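You operate a simulated robot arm through the tools that you are given. There is no shell and no other tool. Be economical: measure what you need, move in short steps, check, and stop when the job is done.

You run a simulated robot arm. Do the job below in one go: nothing can be reset, and whatever is moved stays where it is left.

TASK
Open the small window till the mist clears, then shut and latch it.
Fine: first move the basil from the sill to the drip tray, out of the draught. Set down upright: basil plant.

It is judged by the outcome, as a careful person would: the job done as asked, and still so three seconds after it is handed in. It fails if anything else is knocked over, pushed out of place, dropped, spilled or broken.

THE ROBOT
A 6-joint arm with a two-finger parallel gripper on a trunk, on a base that drives. Base frame: it is fixed to the floor where the robot stands at the start and does not move with it; the origin is under the middle of the robot, x ahead of it, y to its left, z up; the surface under the hand at the start is at about z = 0.92. Readings come in m, rad, newtons and seconds.
With the tool pointing down near the work surface it reaches from about 0.16 to 0.64 m from the robot's upright axis, wherever it stands. Its first joint turns from -2.897 to 2.897 rad. Places, roughly: inside of the steel drip tray [0.5, 0.6, 0.9]; small pane [0.8, 0.5, 1.3]; small window [0.8, 0.1, 1.3]; small window handle [0.7, 0.2, 1.2]; small window key [0.7, 0.2, 1.3]. Payload 1.57 kg.
The TCP is the grasp point between the finger pads, 0.03 m short of the fingertips. In the tool frame z runs along the fingers and y along their closing line. The gripper opens to 0.11 m. The fingers are 0.024 m wide and 0.012 m thick; the gripper's body (0.048 by 0.112 m) begins 0.078 m behind the TCP.
Orientation is that of the tool frame in the base frame, as a unit quaternion [x, y, z, w]. With the fingers straight down and closing along the base's y, the tool's x points along the base's -x, its y along +y and its z along -z.

THE INTERFACE
- The arm moves only by the tool jog_arm. Its argument "targets" is a list of rows, each a list of 6 numbers: the shift along the tool's x, y, z in m, then the turn, a rotation vector about the tool's x, y, z in degrees. In form: [[tx, ty, tz, rx, ry, rz], ...]. A call has 1 to 8 rows; each row shifts and turns the commanded pose from where the row before left it, along the tool's axes as they then stand. "grip" is the finger opening in m, from 0 to 0.11, set as the call begins (left out, the last holds). Rows are played at 5 a second. More than 0.05 m and 0.15 rad between two rows, or a gripper value outside its range, and nothing of the call is played. A pose out of reach is approached as far as the arm can. The call stops where the force on the tool passes 40 N (or 10 N more than at its start, if that is more) or the arm is blocked; 0.2 s more then pass. Each finger travels about 0.108 m/s and halts on what it meets, pressing with about 36 N; the grip force reading is that of the motor and also rises with nothing between the fingers. The clock runs only during rows and for 0.2 s after the last one: add rows that do not move to give the fingers time. The reply holds the time, the measured pose of the TCP, the force on the tool along the base axes, the opening and the grip force, in the units named above and with some noise, with the torque about the TCP (base axes, N m) and any sound that the robot's microphone picked up, and new pictures: "pictures" is both (left out), scene, wrist or none.
- Cameras (640 x 400 px; columns grow to the right, rows downward): "scene" is now at [0.0719, 0.1391, 1.8623]; the picture's right is [0.05, -1.00, 0.00], its down [-0.71, -0.04, -0.70] and it looks along [0.70, 0.03, -0.72] (base axes); focal length 286 px, centre (320, 200). "wrist" rides on the gripper at [0.07, 0.016, -0.141] in the tool frame; the picture's right is [-0.23, 0.97, 0.00], its down [-0.85, -0.20, -0.48] and it looks along [-0.47, -0.11, 0.88] (tool axes); focal length 222 px, centre (320, 200). There is no depth. A picture from a camera that has moved, and an enlarged one, comes with that camera's place and axes in the base frame and with its lens. The place of the scene camera against the robot may be out by one fixed shift of up to 0.018 m in any direction.
- slide_trunk(by): slides the trunk up (or, below 0, down) by that many m; the arm and the scene camera ride with it, the base frame stays. It gives what a move gives, with no picture.
- steer(legs): drives the robot by 1 to 6 legs, each [ahead, left, turn to the left] in m, m and rad, along the robot's own axes; the way and the turn of a leg run together, so that a leg with both is an arc; at most 1.5 m and 3.142 rad a leg. The arm and the cameras ride along, it lands a little off, and it stops where it bumps. It gives what a move gives, and a new picture of the scene camera.
- aim_head(pan, tilt): turns the head with the scene camera to pan (to the left, within 2.094 rad either way) and tilt (down, from -0.506 to 1.204), counted from straight ahead of the robot. It gives what a move gives, and a new picture of the scene camera.
- zoom(camera, box): a new picture of the part [left, top, right, bottom] of that camera's present view, enlarged. The clock stands still meanwhile.
- hand_in(): hands the job in; it is judged then, once.

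Work in short steps. Places have to be worked out from the pictures, the camera data and where the tool is seen: move nearer, look again, correct. Check each grasp and each placing, and mend what went wrong. You have 120 turns and 260 pictures in all, those below and enlarged ones among them. Open the gripper and draw the arm clear of the work before you hand the job in, unless the task says otherwise; then end with one line.

The tools are called after "Call:" by a JSON object that holds its "fn" and its "kwargs". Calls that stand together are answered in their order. jog_arm: Moves the arm, as the interface text tells. Its arguments: {"type":"object","properties":{"targets":{"type":"array"},"grip":{"type":"number"},"pictures":{"type":"string","enum":["both","scene","wrist","none"]}},"required":["targets"]} The other tools are called the same way: slide_trunk (by) slides the trunk up or down; steer (legs) drives the base; aim_head (pan, tilt) turns the head that bears the scene camera; zoom (camera, box) takes an enlarged picture of a part of a camera's view; hand_in () hands the job in.

At the start:

```text
clock: 0.0
eef_pos: [0.3944, 0.2464, 1.3744]
tcp_rot: [-0.001, 1.0, 0.0, 0.0]
ft_force: [-0.4, -0.6, -0.1]
wrist_torque: [0.02, 0.02, 0.03]
opening: 0.1102
finger_force: 0.1
trunk travel left (down, up): [-0.45, 0.14]
robot x, y, heading: [0.0035, 0.0021, -0.0]
head pan, tilt: [0.049, 0.798]
```

scene: 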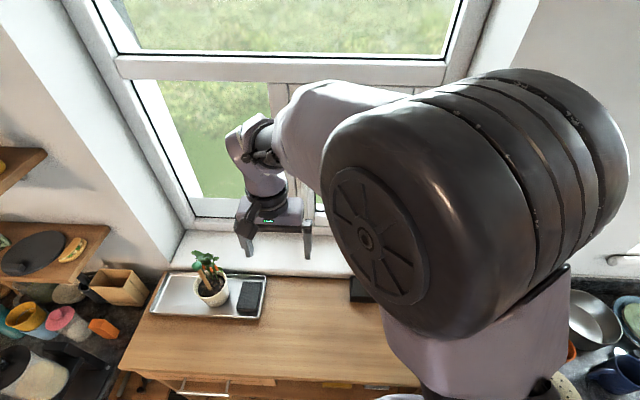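
wrist: 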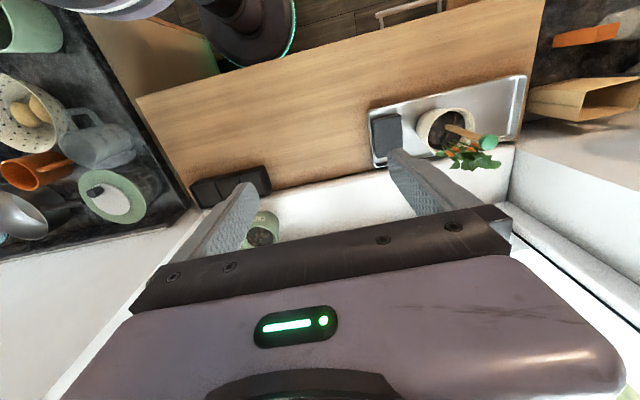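

The wrist view shows a plant already on the tray and a small pot on the sill; I'll zoom in to tell which is the basil.

Call:
{"fn": "zoom", "kwargs": {"camera": "wrist", "box": [180, 80, 540, 305]}}

Call:
{"fn": "zoom", "kwargs": {"camera": "scene", "box": [130, 180, 370, 330]}}

```text
1.78 times, centred on (360, 192) of wrist
camera zoom: at [0.3252, 0.2635, 1.5175], right [0.23, 0.97, 0.0], down [0.85, -0.2, 0.48], along [0.47, -0.11, -0.88], focal length 395 px, centre (249, 213)
```

zoom: 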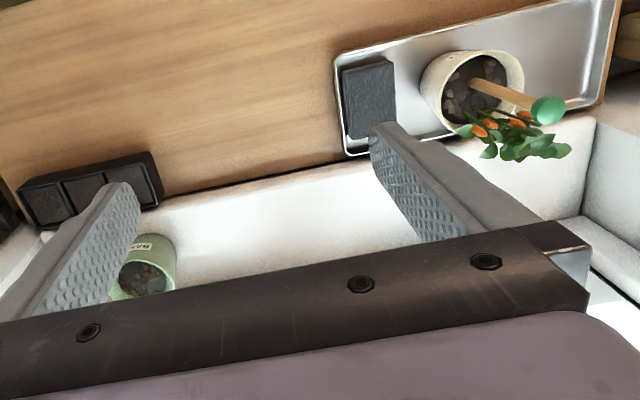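

```text
2.67 times, centred on (250, 255) of scene
camera zoom: at [0.0719, 0.1391, 1.8623], right [0.05, -1.0, 0.0], down [-0.71, -0.04, -0.7], along [0.7, 0.03, -0.72], focal length 762 px, centre (507, 53)
```

zoom: 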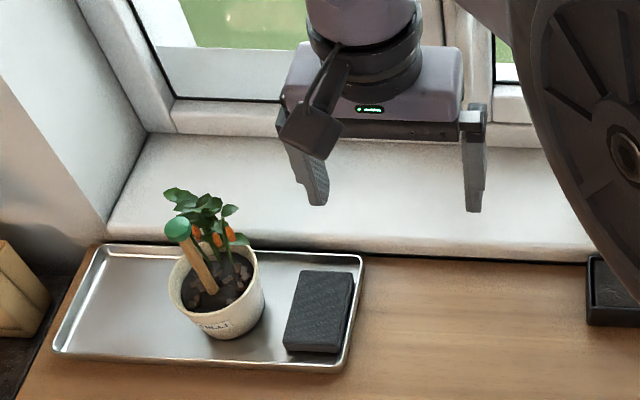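

The sill pot is green, under the gripper; the arm hides the window. I'll look with the head towards the right and down to see the surroundings.

Call:
{"fn": "aim_head", "kwargs": {"pan": -0.3, "tilt": 0.3}}

Call:
{"fn": "aim_head", "kwargs": {"pan": 0.6, "tilt": 0.9}}

```text
clock: 0.9
eef_pos: [0.3939, 0.2469, 1.3738]
tcp_rot: [0.0, 1.0, 0.0, 0.0]
ft_force: [0.4, 0.2, -0.5]
wrist_torque: [0.0, -0.01, 0.0]
opening: 0.11
finger_force: 0.0
trunk travel left (down, up): [-0.45, 0.14]
robot x, y, heading: [0.0005, 0.0007, 0.001]
head pan, tilt: [-0.3, 0.3]
camera scene: at [0.0804, 0.1075, 1.9065], right [-0.3, -0.96, 0.0], down [-0.28, 0.09, -0.95], along [0.91, -0.28, -0.3], focal length 286 px, centre (320, 200)
```

scene: 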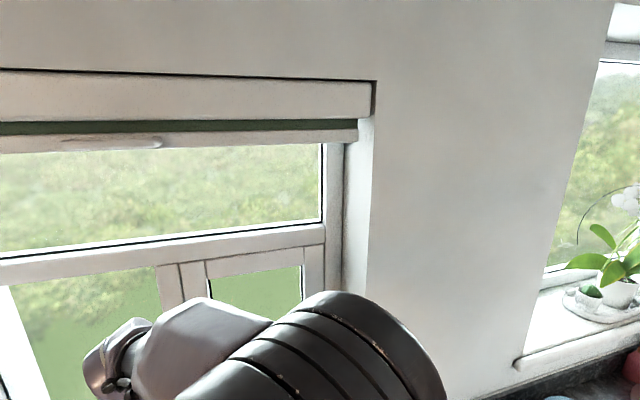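

```text
clock: 2.1
eef_pos: [0.3949, 0.2461, 1.376]
tcp_rot: [0.0, 1.0, 0.0, -0.001]
ft_force: [0.1, -0.2, 0.8]
wrist_torque: [0.0, 0.03, -0.02]
opening: 0.1098
finger_force: 0.1
trunk travel left (down, up): [-0.45, 0.14]
robot x, y, heading: [0.0016, -0.0011, -0.0]
head pan, tilt: [0.6, 0.901]
camera scene: at [0.0535, 0.1777, 1.8543], right [0.56, -0.83, 0.0], down [-0.65, -0.44, -0.62], along [0.51, 0.35, -0.78], focal length 286 px, centre (320, 200)
```

scene: 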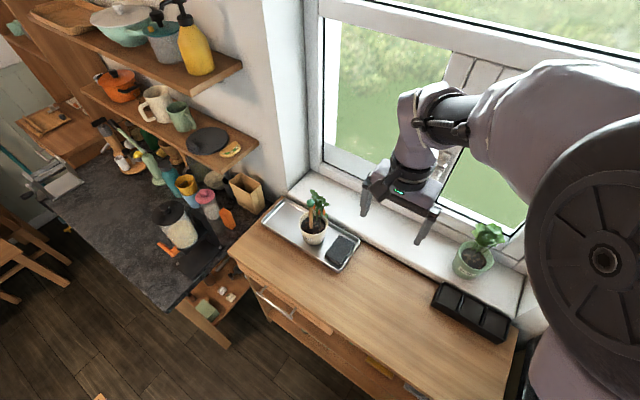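

The basil is the green pot on the sill near (0.67, 0.01), in front of the small casement. I'll tilt the tool forward so the wrist camera can inspect the window, handle and key.

Call:
{"fn": "jog_arm", "kwargs": {"targets": [[0, 0, 0, 0, -8, 0], [0, 0, 0, 0, -8, 0], [0, 0, 0, 0, -8, 0], [0, 0, 0, 0, -8, 0], [0, 0, 0, 0, -8, 0], [0, 0, 0, 0, -8, 0]], "pictures": "both"}}

```text
clock: 3.5
eef_pos: [0.3941, 0.2484, 1.3768]
tcp_rot: [0.001, 0.913, 0.0, 0.407]
ft_force: [-0.3, 0.3, -0.1]
wrist_torque: [-0.03, -0.02, 0.03]
opening: 0.1101
finger_force: 0.0
trunk travel left (down, up): [-0.45, 0.14]
robot x, y, heading: [0.0001, 0.0009, 0.0]
head pan, tilt: [0.6, 0.901]
camera scene: at [0.0532, 0.1784, 1.8542], right [0.56, -0.83, 0.0], down [-0.65, -0.44, -0.62], along [0.51, 0.35, -0.78], focal length 286 px, centre (320, 200)
camera wrist: at [0.2429, 0.2639, 1.4188], right [0.15, 0.97, 0.17], down [0.22, -0.2, 0.96], along [0.96, -0.11, -0.24], focal length 222 px, centre (320, 200)
```

scene: 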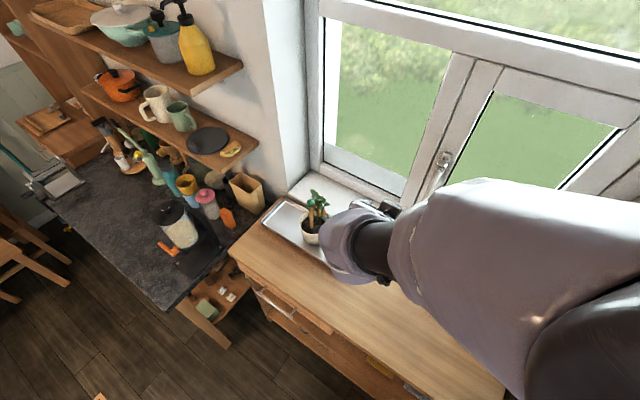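
wrist: 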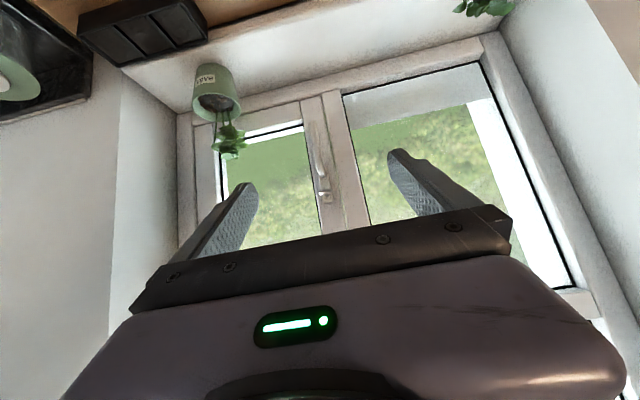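

The wrist view (upside down) shows the casement with its lever handle; I'll zoom in on the handle and lock.

Call:
{"fn": "zoom", "kwargs": {"camera": "wrist", "box": [270, 110, 398, 230]}}

Call:
{"fn": "zoom", "kwargs": {"camera": "wrist", "box": [120, 30, 360, 180]}}

Call:
{"fn": "zoom", "kwargs": {"camera": "scene", "box": [380, 90, 540, 190]}}

```text
3.33 times, centred on (334, 170) of wrist
camera zoom: at [0.2429, 0.2639, 1.4188], right [0.15, 0.97, 0.17], down [0.22, -0.2, 0.96], along [0.96, -0.11, -0.24], focal length 740 px, centre (273, 300)
```

zoom: 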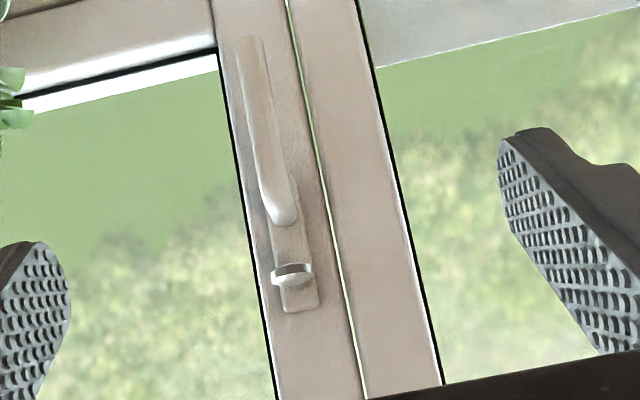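

```text
2.67 times, centred on (240, 105) of wrist
camera zoom: at [0.2429, 0.2639, 1.4188], right [0.15, 0.97, 0.17], down [0.22, -0.2, 0.96], along [0.96, -0.11, -0.24], focal length 592 px, centre (533, 453)
```

zoom: 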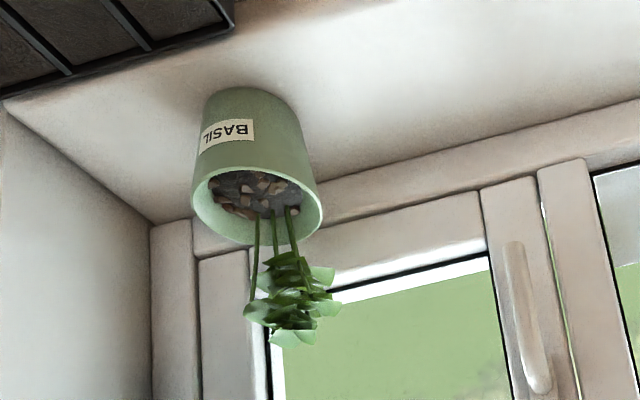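

```text
4.00 times, centred on (460, 140) of scene
camera zoom: at [0.0532, 0.1784, 1.8542], right [0.56, -0.83, 0.0], down [-0.65, -0.44, -0.62], along [0.51, 0.35, -0.78], focal length 1143 px, centre (-240, 440)
```

zoom: 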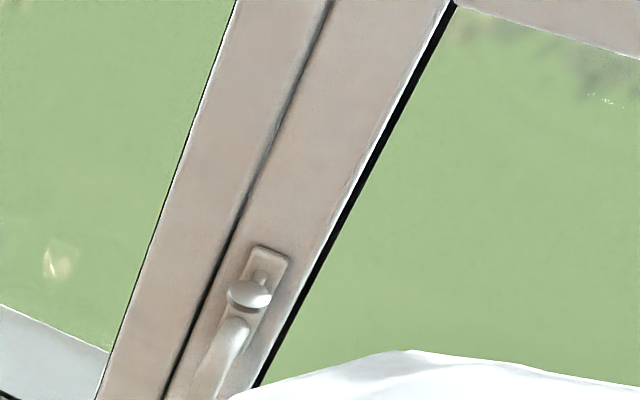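

Handle hangs down (shut) with pivot ~(0.72, 0.227, 1.25) and a thumb-key above it. First the basil: pot ~(0.67, 0.01), base z≈0.935, height ≈0.1. I'll tilt the tool to 30° below horizontal and move in front of it.

Call:
{"fn": "jog_arm", "kwargs": {"targets": [[0, 0, 0, 0, -6, 0], [0, 0, 0, 0, -6, 0], [0.0185, -0.04, 0.0272, 0, 0, 0], [0.0185, -0.04, 0.0272, 0, 0, 0], [0.0185, -0.04, 0.0272, 0, 0, 0], [0.0185, -0.04, 0.0272, 0, 0, 0], [0.0185, -0.04, 0.0272, 0, 0, 0], [0.0185, -0.04, 0.0272, 0, 0, 0]], "pictures": "both"}}

```text
refused: row 3 steps farther than a row can; nothing moved
```

The rows were slightly too long; I'll shorten them.

Call:
{"fn": "jog_arm", "kwargs": {"targets": [[0.0, -0.02, 0, 0, -6, 0], [0, -0.02, 0, 0, -6, 0], [0.0185, -0.033, 0.0272, 0, 0, 0], [0.0185, -0.033, 0.0272, 0, 0, 0], [0.0185, -0.033, 0.0272, 0, 0, 0], [0.0185, -0.033, 0.0272, 0, 0, 0], [0.0185, -0.033, 0.0272, 0, 0, 0], [0.0185, -0.033, 0.0272, 0, 0, 0]], "pictures": "both"}}

```text
clock: 5.3
eef_pos: [0.4868, 0.1506, 1.2648]
tcp_rot: [0.006, 0.868, -0.009, 0.496]
ft_force: [0.2, -0.5, -0.7]
wrist_torque: [-0.02, -0.06, 0.01]
opening: 0.11
finger_force: 0.0
out of reach, approached as far as the arm can: row 3, 4, 5, 6, 7, 8
trunk travel left (down, up): [-0.45, 0.14]
robot x, y, heading: [0.0017, -0.0006, -0.006]
head pan, tilt: [0.6, 0.901]
camera scene: at [0.0542, 0.1782, 1.8542], right [0.56, -0.83, 0.0], down [-0.65, -0.44, -0.62], along [0.51, 0.35, -0.78], focal length 286 px, centre (320, 200)
camera wrist: at [0.3318, 0.1708, 1.2769], right [0.14, 0.97, 0.19], down [0.02, -0.19, 0.98], along [0.99, -0.13, -0.04], focal length 222 px, centre (320, 200)
```

scene: 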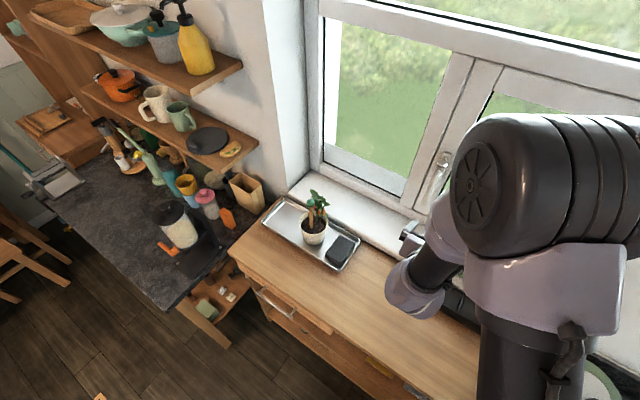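
wrist: 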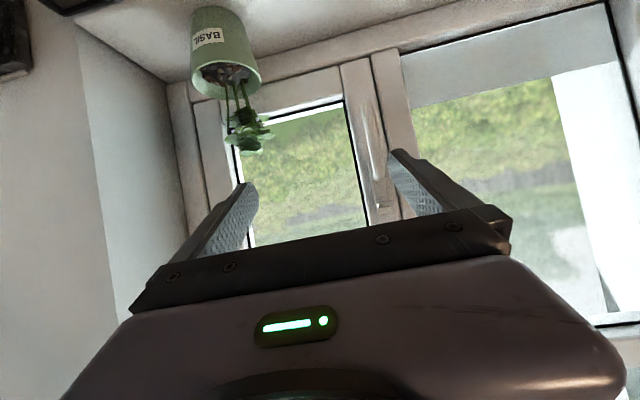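

The pose is beyond the arm's fold at this trunk height. I'll lower the trunk 0.2 m, which brings the tool to about z=1.06, still clear of the table.

Call:
{"fn": "slide_trunk", "kwargs": {"by": -0.2}}

Call:
{"fn": "jog_arm", "kwargs": {"targets": [[0, 0, 0, 0, 0, 0]]}}

```text
clock: 7.5
eef_pos: [0.4876, 0.1502, 1.0646]
tcp_rot: [0.006, 0.868, -0.01, 0.496]
ft_force: [0.7, -0.5, 0.6]
wrist_torque: [0.02, 0.0, -0.04]
opening: 0.1101
finger_force: 0.0
trunk travel left (down, up): [-0.25, 0.34]
robot x, y, heading: [-0.0005, 0.0003, 0.001]
head pan, tilt: [0.6, 0.901]
```

```text
clock: 7.9
eef_pos: [0.488, 0.1512, 1.0639]
tcp_rot: [0.006, 0.868, -0.01, 0.496]
ft_force: [1.1, 0.1, -0.8]
wrist_torque: [0.01, 0.01, 0.0]
opening: 0.11
finger_force: 0.0
trunk travel left (down, up): [-0.25, 0.34]
robot x, y, heading: [-0.0, 0.0021, -0.001]
head pan, tilt: [0.6, 0.901]
camera scene: at [0.0535, 0.1777, 1.6543], right [0.56, -0.83, 0.0], down [-0.65, -0.44, -0.62], along [0.51, 0.35, -0.78], focal length 286 px, centre (320, 200)
camera wrist: at [0.331, 0.1705, 1.0772], right [0.13, 0.97, 0.19], down [0.02, -0.19, 0.98], along [0.99, -0.13, -0.04], focal length 222 px, centre (320, 200)
```

scene: 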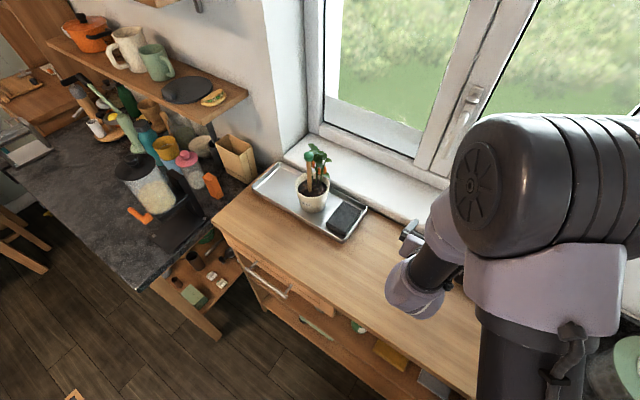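
wrist: 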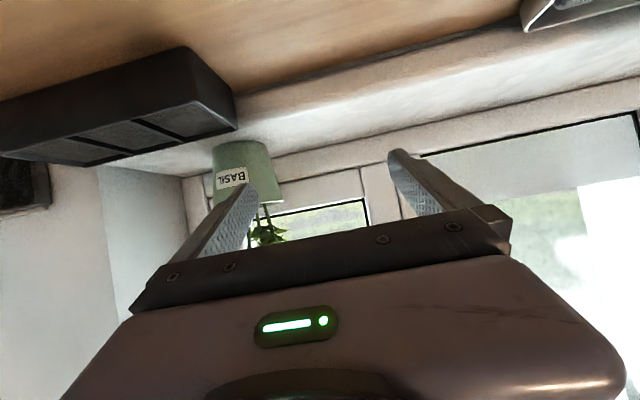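

The basil pot is seen clearly now: about (0.67, 0.015), rim z≈1.045, with a black caddy in front of it (top z≈0.96). I'll sidestep to line up with it.

Call:
{"fn": "jog_arm", "kwargs": {"targets": [[-0.0056, -0.035, 0.0118, 0, 0, 0], [-0.0056, -0.035, 0.0118, 0, 0, 0], [-0.0056, -0.035, 0.0118, 0, 0, 0], [-0.0056, -0.034, 0.0118, 0, 0, 0]]}}

```text
clock: 8.9
eef_pos: [0.545, 0.11, 1.1153]
tcp_rot: [0.01, 0.87, -0.017, 0.492]
ft_force: [-0.4, -0.9, -0.2]
wrist_torque: [0.01, -0.03, 0.01]
opening: 0.1101
finger_force: 0.0
out of reach, approached as far as the arm can: row 1, 2, 3, 4
trunk travel left (down, up): [-0.25, 0.34]
robot x, y, heading: [-0.0014, -0.0043, -0.002]
head pan, tilt: [0.6, 0.901]
camera scene: at [0.0537, 0.1772, 1.6543], right [0.56, -0.83, 0.0], down [-0.65, -0.44, -0.62], along [0.51, 0.35, -0.78], focal length 286 px, centre (320, 200)
camera wrist: at [0.3888, 0.1313, 1.1294], right [0.15, 0.97, 0.18], down [0.02, -0.18, 0.98], along [0.99, -0.14, -0.05], focal length 222 px, centre (320, 200)
```

scene: 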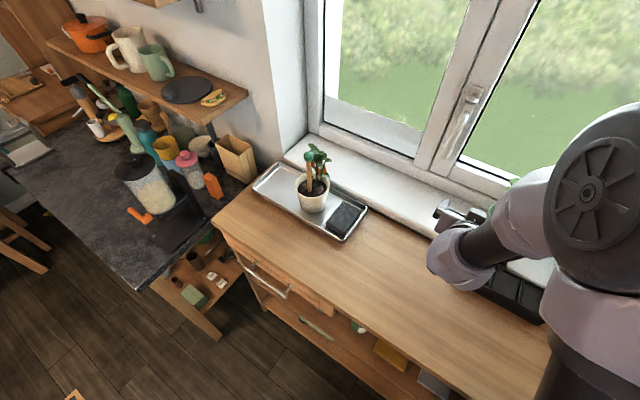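
wrist: 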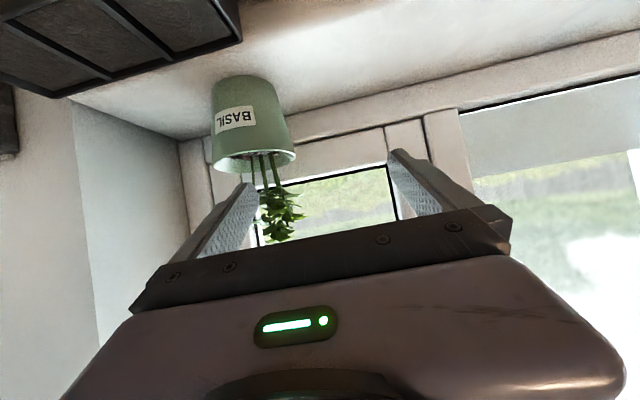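

The arm fails to go further right with this posture, so I'll turn the base right by 0.145 rad to line the tool up with the pot instead.

Call:
{"fn": "steer", "kwargs": {"legs": [[0, 0, -0.145]]}}

Call:
{"fn": "jog_arm", "kwargs": {"targets": [[0, 0, 0, 0, 0, 0]], "pictures": "wrist"}}

```text
clock: 9.9
eef_pos: [0.5551, 0.0288, 1.1146]
tcp_rot: [0.073, 0.867, -0.052, 0.49]
ft_force: [0.8, 0.4, -0.6]
wrist_torque: [-0.01, -0.01, 0.0]
opening: 0.1098
finger_force: 0.0
trunk travel left (down, up): [-0.25, 0.34]
robot x, y, heading: [0.0006, -0.0021, -0.148]
head pan, tilt: [0.6, 0.901]
camera scene: at [0.0794, 0.1696, 1.6543], right [0.44, -0.9, 0.0], down [-0.7, -0.35, -0.62], along [0.56, 0.27, -0.78], focal length 286 px, centre (320, 200)
```

scene: 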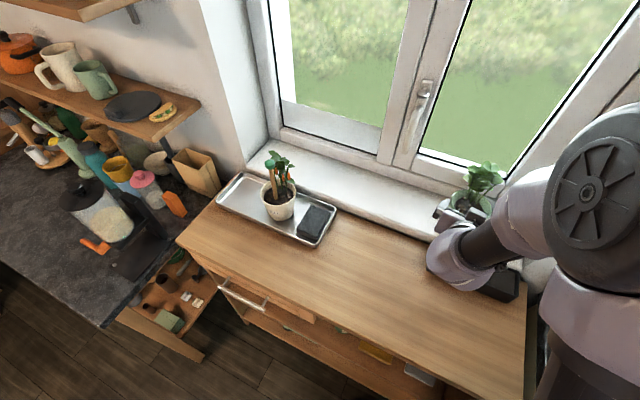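

```text
clock: 10.3
eef_pos: [0.554, 0.0301, 1.1158]
tcp_rot: [0.073, 0.867, -0.053, 0.489]
ft_force: [-0.8, 1.1, -0.4]
wrist_torque: [0.04, -0.01, 0.03]
opening: 0.1101
finger_force: 0.0
trunk travel left (down, up): [-0.25, 0.34]
robot x, y, heading: [0.0006, 0.0031, -0.144]
head pan, tilt: [0.6, 0.901]
camera wrist: at [0.4033, 0.0746, 1.1293], right [0.29, 0.94, 0.18], down [0.0, -0.18, 0.98], along [0.96, -0.28, -0.05], focal length 222 px, centre (320, 200)
```

wrist: 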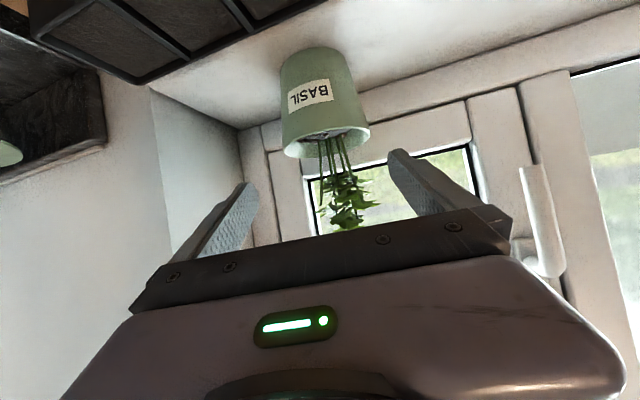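

The pot is centred on the tool axis; I estimate its centre at (0.67, 0.018), z 0.96–1.047. I'll go down in front of it to z≈1.01 before moving in below the rim.

Call:
{"fn": "jog_arm", "kwargs": {"targets": [[0.0274, 0.0013, 0.0241, 0, 0, 0], [0.0274, 0.0013, 0.0241, 0, 0, 0], [0.0274, 0.0013, 0.0241, 0, 0, 0]]}}

```text
clock: 11.1
eef_pos: [0.585, 0.0633, 1.0229]
tcp_rot: [0.076, 0.868, -0.057, 0.487]
ft_force: [-0.5, 0.2, -0.5]
wrist_torque: [0.0, -0.02, -0.04]
opening: 0.1095
finger_force: 0.0
out of reach, approached as far as the arm can: row 1, 2, 3
trunk travel left (down, up): [-0.25, 0.34]
robot x, y, heading: [0.0018, -0.0012, -0.143]
head pan, tilt: [0.6, 0.901]
camera scene: at [0.0802, 0.1702, 1.6541], right [0.44, -0.9, 0.0], down [-0.7, -0.35, -0.62], along [0.56, 0.27, -0.78], focal length 286 px, centre (320, 200)
camera wrist: at [0.4347, 0.1093, 1.0371], right [0.3, 0.94, 0.17], down [0.0, -0.18, 0.98], along [0.95, -0.29, -0.05], focal length 222 px, centre (320, 200)
```

scene: 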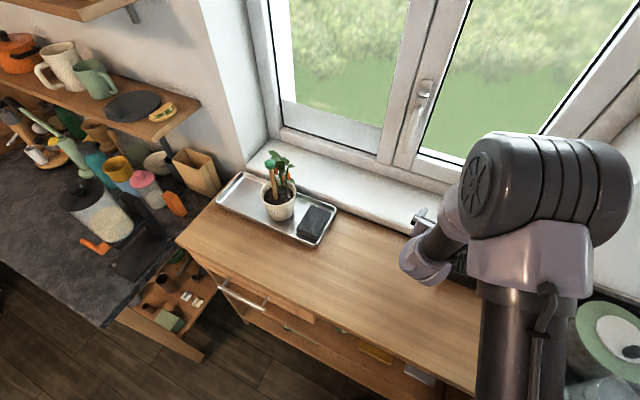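
wrist: 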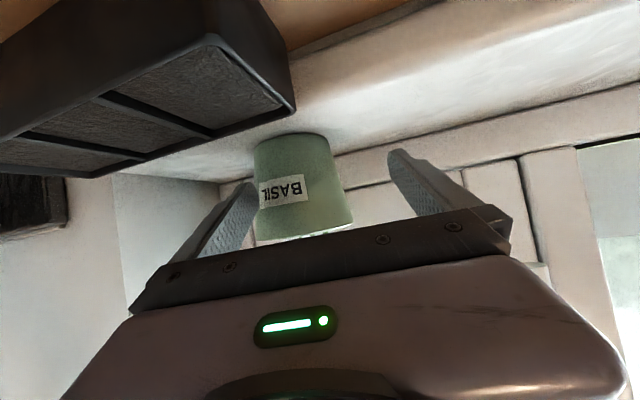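

The arm gets stuck low relative to the trunk, so I'll back off, raise the arm, recentre, then lower the trunk further to give it a comfortable posture.

Call:
{"fn": "jog_arm", "kwargs": {"targets": [[0.0153, -0.005, -0.025, 0, 0, 0], [-0.031, 0, -0.016, 0, 0, 0], [-0.031, -0.016, -0.016, 0, 0, 0], [-0.031, -0.016, -0.016, 0, 0, 0], [-0.031, -0.016, -0.016, 0, 0, 0]], "pictures": "none"}}

Call:
{"fn": "slide_trunk", "kwargs": {"by": -0.15}}

Call:
{"fn": "jog_arm", "kwargs": {"targets": [[0, 0, 0, 0, 0, 0]]}}

```text
clock: 12.3
eef_pos: [0.5551, 0.0252, 1.1665]
tcp_rot: [0.073, 0.867, -0.053, 0.49]
ft_force: [0.6, 0.8, -0.5]
wrist_torque: [0.01, -0.02, 0.03]
opening: 0.1101
finger_force: 0.0
out of reach, approached as far as the arm can: row 1
trunk travel left (down, up): [-0.25, 0.34]
robot x, y, heading: [-0.002, -0.0003, -0.148]
head pan, tilt: [0.6, 0.901]
```

```text
clock: 14.1
eef_pos: [0.5567, 0.0246, 1.0162]
tcp_rot: [0.073, 0.867, -0.053, 0.49]
ft_force: [-1.1, -0.6, 0.5]
wrist_torque: [0.0, -0.02, -0.01]
opening: 0.11
finger_force: 0.1
trunk travel left (down, up): [-0.1, 0.49]
robot x, y, heading: [-0.0028, 0.0014, -0.143]
head pan, tilt: [0.6, 0.901]
```

```text
clock: 14.5
eef_pos: [0.5565, 0.0245, 1.0148]
tcp_rot: [0.073, 0.867, -0.052, 0.49]
ft_force: [-1.0, 0.4, 0.2]
wrist_torque: [0.0, -0.01, 0.0]
opening: 0.1099
finger_force: 0.2
trunk travel left (down, up): [-0.1, 0.49]
robot x, y, heading: [0.0009, 0.0055, -0.148]
head pan, tilt: [0.6, 0.901]
camera scene: at [0.0793, 0.1698, 1.5043], right [0.44, -0.9, 0.0], down [-0.7, -0.35, -0.62], along [0.56, 0.27, -0.78], focal length 286 px, centre (320, 200)
camera wrist: at [0.4055, 0.0695, 1.0292], right [0.29, 0.94, 0.18], down [0.0, -0.18, 0.98], along [0.96, -0.29, -0.05], focal length 222 px, centre (320, 200)
```

scene: 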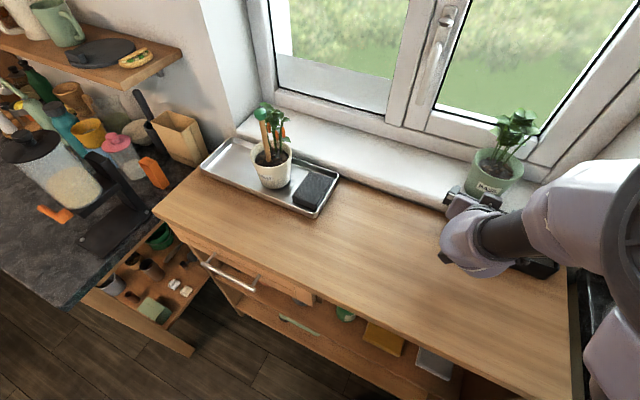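
wrist: 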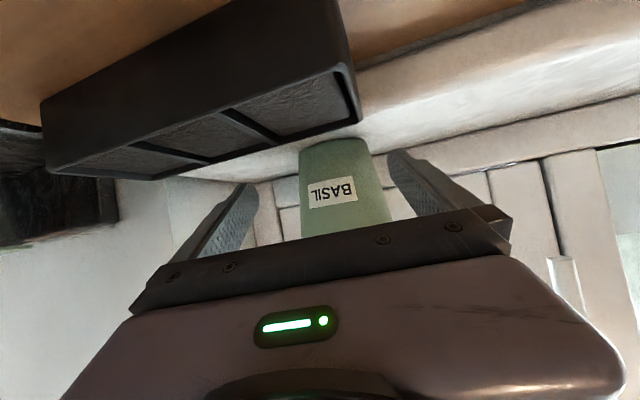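

The arm now reaches easily. The pot sits ~2 cm left of the tool axis; I'll shift and then move in level, fingers straddling the pot below its rim.

Call:
{"fn": "jog_arm", "kwargs": {"targets": [[0, 0.0205, 0, 0, 0, 0], [-0.0145, 0, 0.0285, 0, 0, 0], [-0.0145, 0, 0.0285, 0, 0, 0]]}}

```text
clock: 15.3
eef_pos: [0.6228, 0.0333, 1.0116]
tcp_rot: [0.073, 0.867, -0.052, 0.489]
ft_force: [1.0, 0.1, 0.6]
wrist_torque: [-0.01, 0.02, -0.03]
opening: 0.11
finger_force: 0.1
trunk travel left (down, up): [-0.1, 0.49]
robot x, y, heading: [0.0021, 0.0022, -0.145]
head pan, tilt: [0.6, 0.901]
camera scene: at [0.0798, 0.1696, 1.5043], right [0.44, -0.9, 0.0], down [-0.7, -0.35, -0.62], along [0.56, 0.27, -0.78], focal length 286 px, centre (320, 200)
camera wrist: at [0.4718, 0.0781, 1.0252], right [0.29, 0.94, 0.18], down [0.0, -0.18, 0.98], along [0.96, -0.29, -0.05], focal length 222 px, centre (320, 200)
```

scene: 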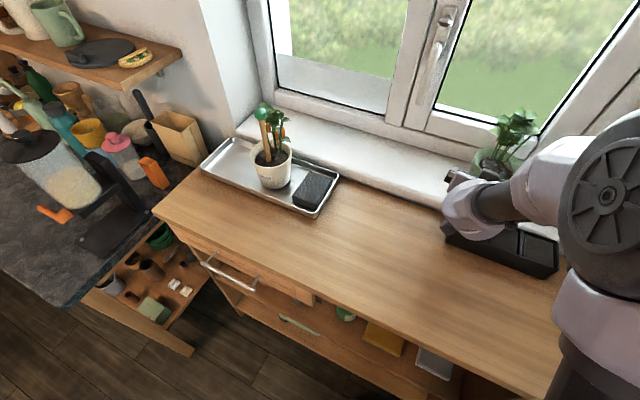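
wrist: 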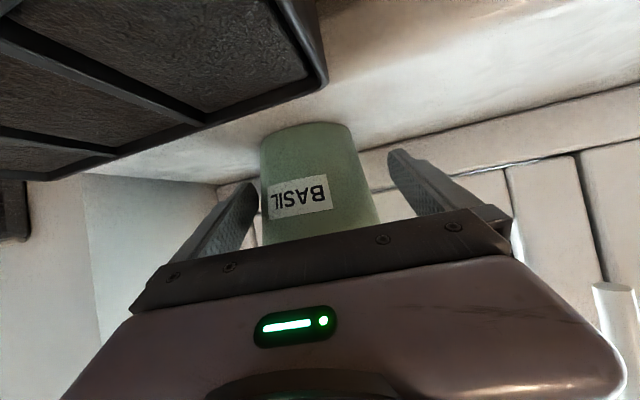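

Well centred. Advance the last 3 cm.

Call:
{"fn": "jog_arm", "kwargs": {"targets": [[-0.008, -0.001, 0.016, 0, 0, 0], [-0.008, -0.001, 0.016, 0, 0, 0]]}}

```text
clock: 15.9
eef_pos: [0.6567, 0.0261, 1.009]
tcp_rot: [0.073, 0.867, -0.053, 0.49]
ft_force: [0.3, 0.1, 0.7]
wrist_torque: [0.0, 0.02, 0.0]
opening: 0.1101
finger_force: 0.0
trunk travel left (down, up): [-0.1, 0.49]
robot x, y, heading: [-0.001, 0.0008, -0.145]
head pan, tilt: [0.6, 0.901]
camera scene: at [0.0796, 0.1698, 1.5043], right [0.44, -0.9, 0.0], down [-0.7, -0.35, -0.62], along [0.56, 0.27, -0.78], focal length 286 px, centre (320, 200)
camera wrist: at [0.506, 0.0699, 1.0228], right [0.29, 0.94, 0.18], down [0.0, -0.18, 0.98], along [0.96, -0.29, -0.05], focal length 222 px, centre (320, 200)
```

scene: 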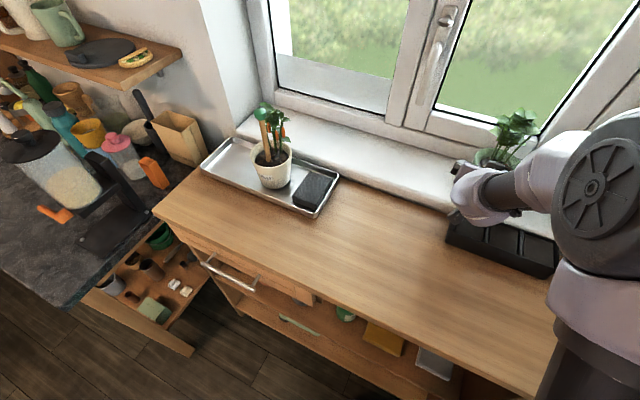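
wrist: 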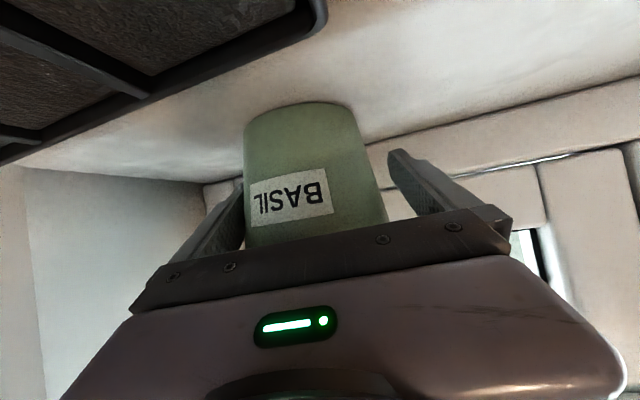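

The pot is a bit toward the right finger (left in view); shift 7 mm and close the gripper.

Call:
{"fn": "jog_arm", "kwargs": {"targets": [[-0.004, -0.007, 0.008, 0, 0, 0]], "pictures": "wrist"}}

Call:
{"fn": "jog_arm", "kwargs": {"targets": [[0, 0, 0, 0, 0, 0], [0, 0, 0, 0, 0, 0], [0, 0, 0, 0, 0, 0]], "grip": 0.06, "pictures": "wrist"}}

```text
clock: 16.3
eef_pos: [0.6652, 0.0157, 1.0077]
tcp_rot: [0.073, 0.867, -0.052, 0.489]
ft_force: [-0.2, -0.3, -0.5]
wrist_torque: [-0.01, -0.01, 0.01]
opening: 0.1097
finger_force: 0.0
trunk travel left (down, up): [-0.1, 0.49]
robot x, y, heading: [0.0024, -0.0002, -0.144]
head pan, tilt: [0.6, 0.901]
camera wrist: at [0.5141, 0.0611, 1.0219], right [0.29, 0.94, 0.18], down [0.0, -0.18, 0.98], along [0.96, -0.29, -0.05], focal length 222 px, centre (320, 200)
```

wrist: 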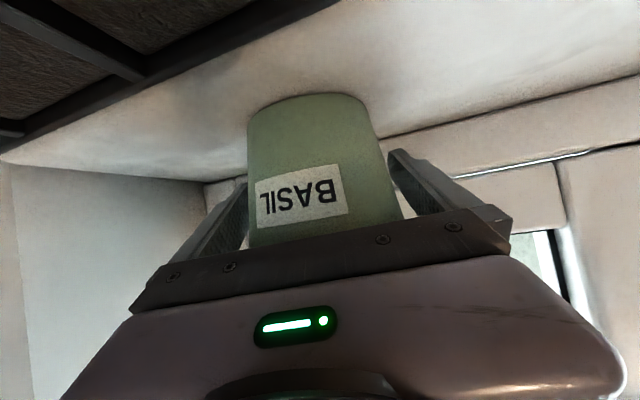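

```text
clock: 17.1
eef_pos: [0.6639, 0.0165, 1.0092]
tcp_rot: [0.073, 0.867, -0.053, 0.491]
ft_force: [-1.0, -1.5, 1.2]
wrist_torque: [0.11, -0.02, 0.02]
opening: 0.0987
finger_force: 35.8
trunk travel left (down, up): [-0.1, 0.49]
robot x, y, heading: [-0.002, -0.0038, -0.144]
head pan, tilt: [0.6, 0.901]
camera wrist: at [0.5139, 0.0612, 1.0221], right [0.29, 0.94, 0.18], down [0.0, -0.18, 0.98], along [0.96, -0.29, -0.05], focal length 222 px, centre (320, 200)
```

wrist: 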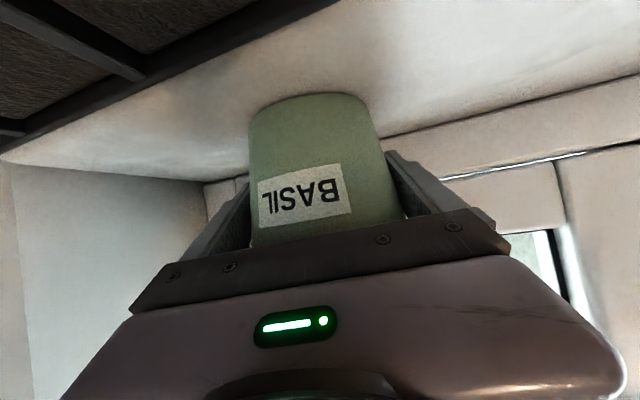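

Gripped at 0.0987 m with full force. Test lift by 3 cm.

Call:
{"fn": "jog_arm", "kwargs": {"targets": [[-0.0128, -0.0003, -0.0077, 0, 0, 0], [-0.0128, -0.0003, -0.0077, 0, 0, 0]], "pictures": "both"}}

```text
clock: 17.7
eef_pos: [0.6661, 0.0164, 1.038]
tcp_rot: [0.073, 0.868, -0.053, 0.489]
ft_force: [-0.4, 0.4, -4.9]
wrist_torque: [-0.01, -0.01, 0.0]
opening: 0.0988
finger_force: 35.6
trunk travel left (down, up): [-0.1, 0.49]
robot x, y, heading: [-0.001, 0.0005, -0.143]
head pan, tilt: [0.6, 0.901]
camera scene: at [0.0796, 0.1698, 1.5042], right [0.44, -0.9, 0.0], down [-0.7, -0.35, -0.62], along [0.56, 0.27, -0.78], focal length 286 px, centre (320, 200)
camera wrist: at [0.5155, 0.0614, 1.0512], right [0.29, 0.94, 0.17], down [0.0, -0.18, 0.98], along [0.96, -0.29, -0.05], focal length 222 px, centre (320, 200)
```

scene: 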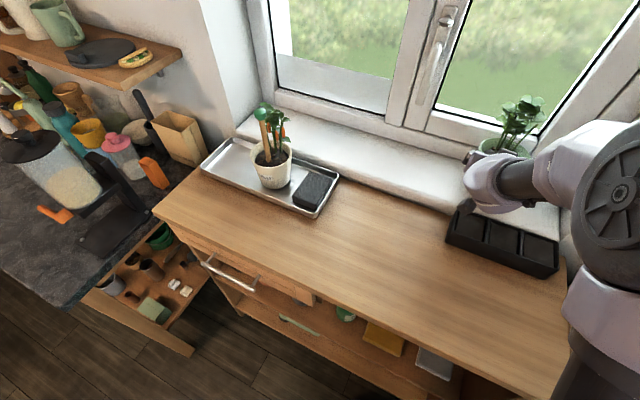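
wrist: 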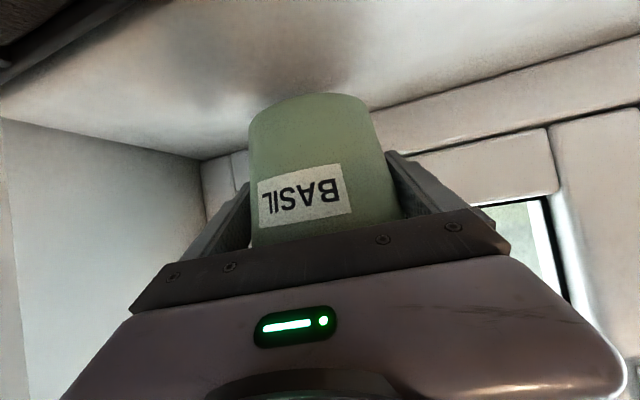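

Held firmly and level. Zoom on the tray to plan where to set it.

Call:
{"fn": "zoom", "kwargs": {"camera": "scene", "box": [180, 80, 360, 230]}}

```text
2.67 times, centred on (270, 155) of scene
camera zoom: at [0.0796, 0.1698, 1.5042], right [0.44, -0.9, 0.0], down [-0.7, -0.35, -0.62], along [0.56, 0.27, -0.78], focal length 762 px, centre (453, 320)
```

zoom: 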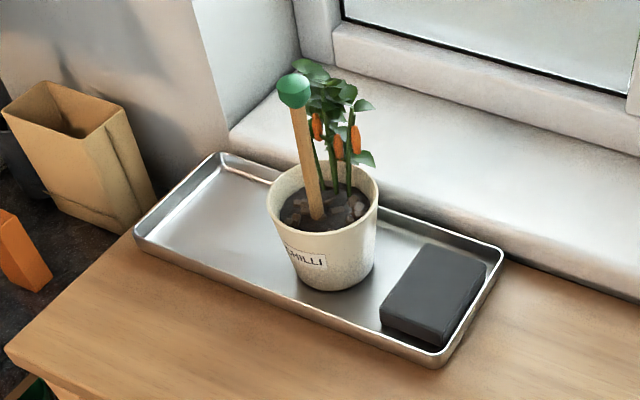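

Free spot in the tray is left of the chilli (chilli ≈(0.505, 0.512)); I'll set the basil at about (0.515, 0.65). Raise the trunk 0.2 m, retract, then drive left.

Call:
{"fn": "slide_trunk", "kwargs": {"by": 0.2}}

Call:
{"fn": "jog_arm", "kwargs": {"targets": [[0.0219, -0.0015, -0.0363, 0, 0, 0], [0.0219, -0.0015, -0.0363, 0, 0, 0], [0.0219, -0.0015, -0.0363, 0, 0, 0], [0.0219, -0.0015, -0.0363, 0, 0, 0]], "pictures": "none"}}

Call:
{"fn": "steer", "kwargs": {"legs": [[0, 0.35, 0]]}}

```text
clock: 19.8
eef_pos: [0.6667, 0.0172, 1.2376]
tcp_rot: [0.073, 0.867, -0.053, 0.49]
ft_force: [0.2, -0.2, -5.4]
wrist_torque: [-0.03, -0.05, 0.03]
opening: 0.0986
finger_force: 36.2
trunk travel left (down, up): [-0.3, 0.29]
robot x, y, heading: [0.0009, 0.0006, -0.146]
head pan, tilt: [0.6, 0.901]
```

```text
clock: 20.8
eef_pos: [0.4983, 0.0412, 1.2397]
tcp_rot: [0.073, 0.867, -0.053, 0.49]
ft_force: [0.0, -0.8, -4.6]
wrist_torque: [0.01, -0.04, 0.0]
opening: 0.0989
finger_force: 36.4
trunk travel left (down, up): [-0.3, 0.29]
robot x, y, heading: [0.0011, 0.0016, -0.147]
head pan, tilt: [0.6, 0.901]
```

```text
clock: 23.1
eef_pos: [0.5489, 0.3952, 1.2401]
tcp_rot: [0.069, 0.867, -0.05, 0.49]
ft_force: [0.0, 0.3, -4.4]
wrist_torque: [0.0, -0.01, -0.01]
opening: 0.0989
finger_force: 36.6
trunk travel left (down, up): [-0.3, 0.29]
robot x, y, heading: [0.0477, 0.3486, -0.136]
head pan, tilt: [0.6, 0.901]
camera scene: at [0.1272, 0.5205, 1.7041], right [0.45, -0.89, 0.0], down [-0.7, -0.35, -0.62], along [0.55, 0.28, -0.78], focal length 286 px, centre (320, 200)
```

scene: 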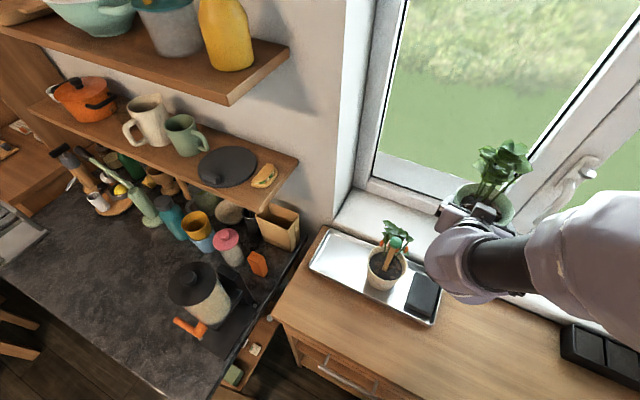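

The basil is held over the sponge end. I'll sweep the arm left at this height to above the free part of the tray.

Call:
{"fn": "jog_arm", "kwargs": {"targets": [[0.0066, 0.0408, -0.0124, 0, 0, 0], [0.0066, 0.0408, -0.0124, 0, 0, 0], [0.0066, 0.0408, -0.0124, 0, 0, 0], [0.0066, 0.0408, -0.0124, 0, 0, 0], [0.0066, 0.0408, -0.0124, 0, 0, 0], [0.0066, 0.0408, -0.0124, 0, 0, 0]]}}

```text
clock: 24.5
eef_pos: [0.5083, 0.6515, 1.2381]
tcp_rot: [0.068, 0.867, -0.051, 0.49]
ft_force: [0.1, 0.7, -4.8]
wrist_torque: [-0.01, -0.02, -0.02]
opening: 0.0944
finger_force: 36.1
trunk travel left (down, up): [-0.3, 0.29]
robot x, y, heading: [0.0478, 0.3477, -0.14]
head pan, tilt: [0.6, 0.901]
camera scene: at [0.1269, 0.5211, 1.7041], right [0.45, -0.89, 0.0], down [-0.7, -0.35, -0.62], along [0.55, 0.28, -0.78], focal length 286 px, centre (320, 200)
camera wrist: at [0.3565, 0.6949, 1.2517], right [0.28, 0.94, 0.17], down [0.0, -0.18, 0.98], along [0.96, -0.28, -0.05], focal length 222 px, centre (320, 200)
```

scene: 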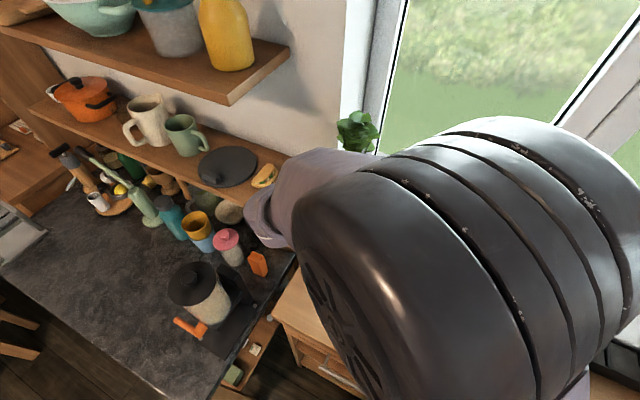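
wrist: 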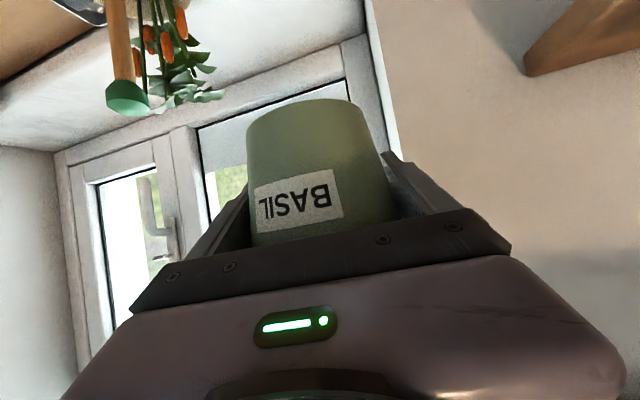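

Opening fell to 0.094, so the pot shifted slightly in the fingers; still held upright. Lower with the trunk by 0.2, then check.

Call:
{"fn": "slide_trunk", "kwargs": {"by": -0.2}}

Call:
{"fn": "jog_arm", "kwargs": {"targets": [[0, 0, 0, 0, 0, 0]], "pictures": "both"}}

```text
clock: 26.7
eef_pos: [0.5091, 0.6497, 1.0383]
tcp_rot: [0.068, 0.867, -0.05, 0.49]
ft_force: [0.2, -0.3, -4.2]
wrist_torque: [0.02, 0.01, 0.01]
opening: 0.0942
finger_force: 35.8
trunk travel left (down, up): [-0.1, 0.49]
robot x, y, heading: [0.0499, 0.3495, -0.137]
head pan, tilt: [0.6, 0.901]
```

```text
clock: 27.1
eef_pos: [0.5086, 0.6502, 1.0388]
tcp_rot: [0.07, 0.868, -0.051, 0.489]
ft_force: [0.2, -0.3, -4.5]
wrist_torque: [-0.03, -0.05, 0.0]
opening: 0.0941
finger_force: 35.9
trunk travel left (down, up): [-0.1, 0.49]
robot x, y, heading: [0.0471, 0.3537, -0.136]
head pan, tilt: [0.6, 0.901]
camera scene: at [0.127, 0.5197, 1.5043], right [0.45, -0.89, 0.0], down [-0.7, -0.35, -0.62], along [0.55, 0.28, -0.78], focal length 286 px, centre (320, 200)
camera wrist: at [0.3567, 0.6933, 1.052], right [0.28, 0.94, 0.17], down [0.0, -0.18, 0.98], along [0.96, -0.28, -0.05], focal length 222 px, centre (320, 200)
```

scene: 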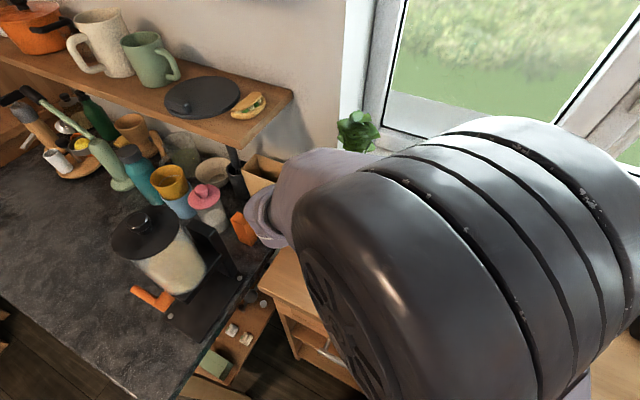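
wrist: 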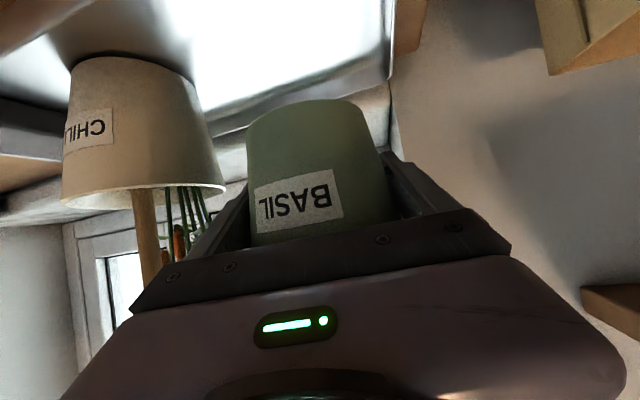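

The basil is over the free left end: tray left edge at y≈0.72, chilli rim edge at ≈0.575. Shift 5 mm left and descend in small steps, watching force.

Call:
{"fn": "jog_arm", "kwargs": {"targets": [[0.0103, 0.005, 0.0062, 0, 0, 0], [0.0103, 0.0, 0.0062, 0, 0, 0], [0.0103, 0.0, 0.0062, 0, 0, 0]], "pictures": "wrist"}}

```text
clock: 27.9
eef_pos: [0.509, 0.6552, 1.0014]
tcp_rot: [0.068, 0.868, -0.05, 0.49]
ft_force: [0.4, 0.9, -3.9]
wrist_torque: [0.01, -0.06, 0.0]
opening: 0.0937
finger_force: 35.7
trunk travel left (down, up): [-0.1, 0.49]
robot x, y, heading: [0.0501, 0.3517, -0.133]
head pan, tilt: [0.6, 0.901]
camera wrist: at [0.3575, 0.6984, 1.0153], right [0.28, 0.94, 0.17], down [0.0, -0.18, 0.98], along [0.96, -0.28, -0.05], focal length 222 px, centre (320, 200)
```

wrist: 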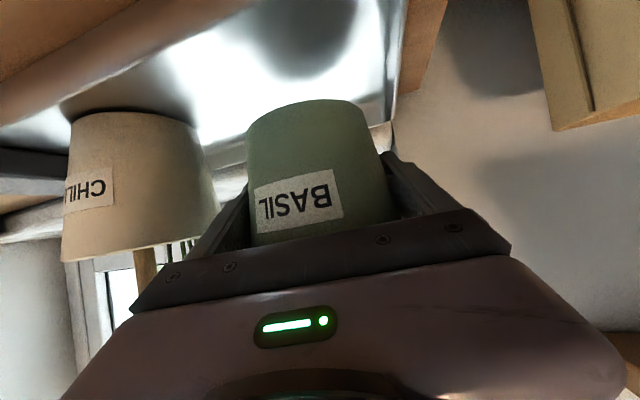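

Descending further, 1 cm.

Call:
{"fn": "jog_arm", "kwargs": {"targets": [[0.0043, 0, 0.0026, 0, 0, 0], [0.0043, 0, 0.0026, 0, 0, 0]], "pictures": "wrist"}}

Call:
{"fn": "jog_arm", "kwargs": {"targets": [[0.0034, 0, 0.0021, 0, 0, 0]], "pictures": "none"}}

Call:
{"fn": "jog_arm", "kwargs": {"targets": [[0.0034, 0, 0.0021, 0, 0, 0]], "pictures": "wrist"}}

```text
clock: 28.5
eef_pos: [0.5078, 0.6543, 0.9908]
tcp_rot: [0.069, 0.868, -0.051, 0.49]
ft_force: [0.0, -0.2, -5.6]
wrist_torque: [0.02, -0.01, 0.03]
opening: 0.0941
finger_force: 36.1
trunk travel left (down, up): [-0.1, 0.49]
robot x, y, heading: [0.0466, 0.3522, -0.136]
head pan, tilt: [0.6, 0.901]
camera wrist: at [0.3568, 0.6976, 1.005], right [0.28, 0.94, 0.17], down [0.0, -0.18, 0.98], along [0.96, -0.28, -0.05], focal length 222 px, centre (320, 200)
```

wrist: 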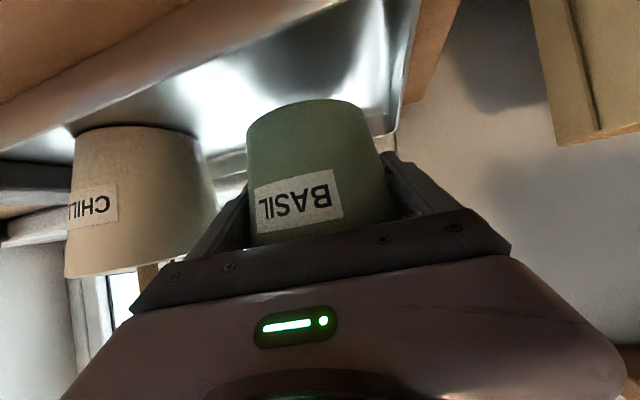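

```text
clock: 28.9
eef_pos: [0.5084, 0.6548, 0.9875]
tcp_rot: [0.069, 0.867, -0.051, 0.491]
ft_force: [0.3, -0.2, -3.9]
wrist_torque: [-0.01, -0.01, 0.0]
opening: 0.0941
finger_force: 36.1
trunk travel left (down, up): [-0.1, 0.49]
robot x, y, heading: [0.0528, 0.3495, -0.133]
head pan, tilt: [0.6, 0.901]
```

```text
clock: 29.3
eef_pos: [0.5098, 0.6546, 0.9841]
tcp_rot: [0.068, 0.867, -0.05, 0.49]
ft_force: [-0.4, 0.1, -4.8]
wrist_torque: [-0.01, -0.03, -0.03]
opening: 0.094
finger_force: 36.4
trunk travel left (down, up): [-0.1, 0.49]
robot x, y, heading: [0.0513, 0.3536, -0.135]
head pan, tilt: [0.6, 0.901]
camera wrist: at [0.3578, 0.6975, 0.9978], right [0.28, 0.94, 0.17], down [0.0, -0.18, 0.98], along [0.96, -0.28, -0.05], focal length 222 px, centre (320, 200)
```

wrist: 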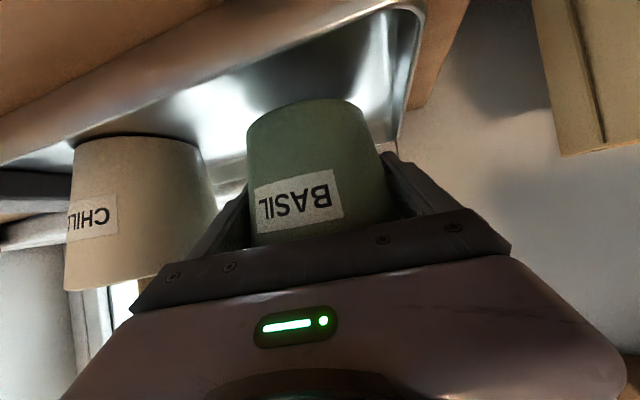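

Still hanging; roughly 2 cm to go. Continue in 4 mm steps.

Call:
{"fn": "jog_arm", "kwargs": {"targets": [[0.0034, 0, 0.0021, 0, 0, 0], [0.0034, 0, 0.0021, 0, 0, 0]], "pictures": "none"}}

Call:
{"fn": "jog_arm", "kwargs": {"targets": [[0.0034, 0, 0.0021, 0, 0, 0]], "pictures": "wrist"}}

```text
clock: 29.9
eef_pos: [0.5094, 0.6533, 0.9755]
tcp_rot: [0.069, 0.868, -0.051, 0.49]
ft_force: [0.7, -0.1, -4.1]
wrist_torque: [0.01, 0.0, -0.01]
opening: 0.0941
finger_force: 36.3
trunk travel left (down, up): [-0.1, 0.49]
robot x, y, heading: [0.052, 0.3479, -0.13]
head pan, tilt: [0.6, 0.901]
```

```text
clock: 30.3
eef_pos: [0.5098, 0.653, 0.9728]
tcp_rot: [0.07, 0.867, -0.051, 0.49]
ft_force: [0.7, 0.8, -4.7]
wrist_torque: [0.01, -0.02, -0.02]
opening: 0.0941
finger_force: 36.2
trunk travel left (down, up): [-0.1, 0.49]
robot x, y, heading: [0.0487, 0.3447, -0.133]
head pan, tilt: [0.6, 0.901]
camera wrist: at [0.3572, 0.6971, 0.9858], right [0.28, 0.94, 0.18], down [0.0, -0.18, 0.98], along [0.96, -0.28, -0.05], focal length 222 px, centre (320, 200)
```

wrist: 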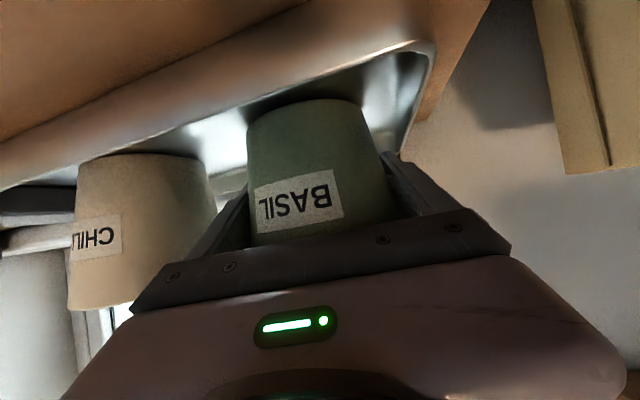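

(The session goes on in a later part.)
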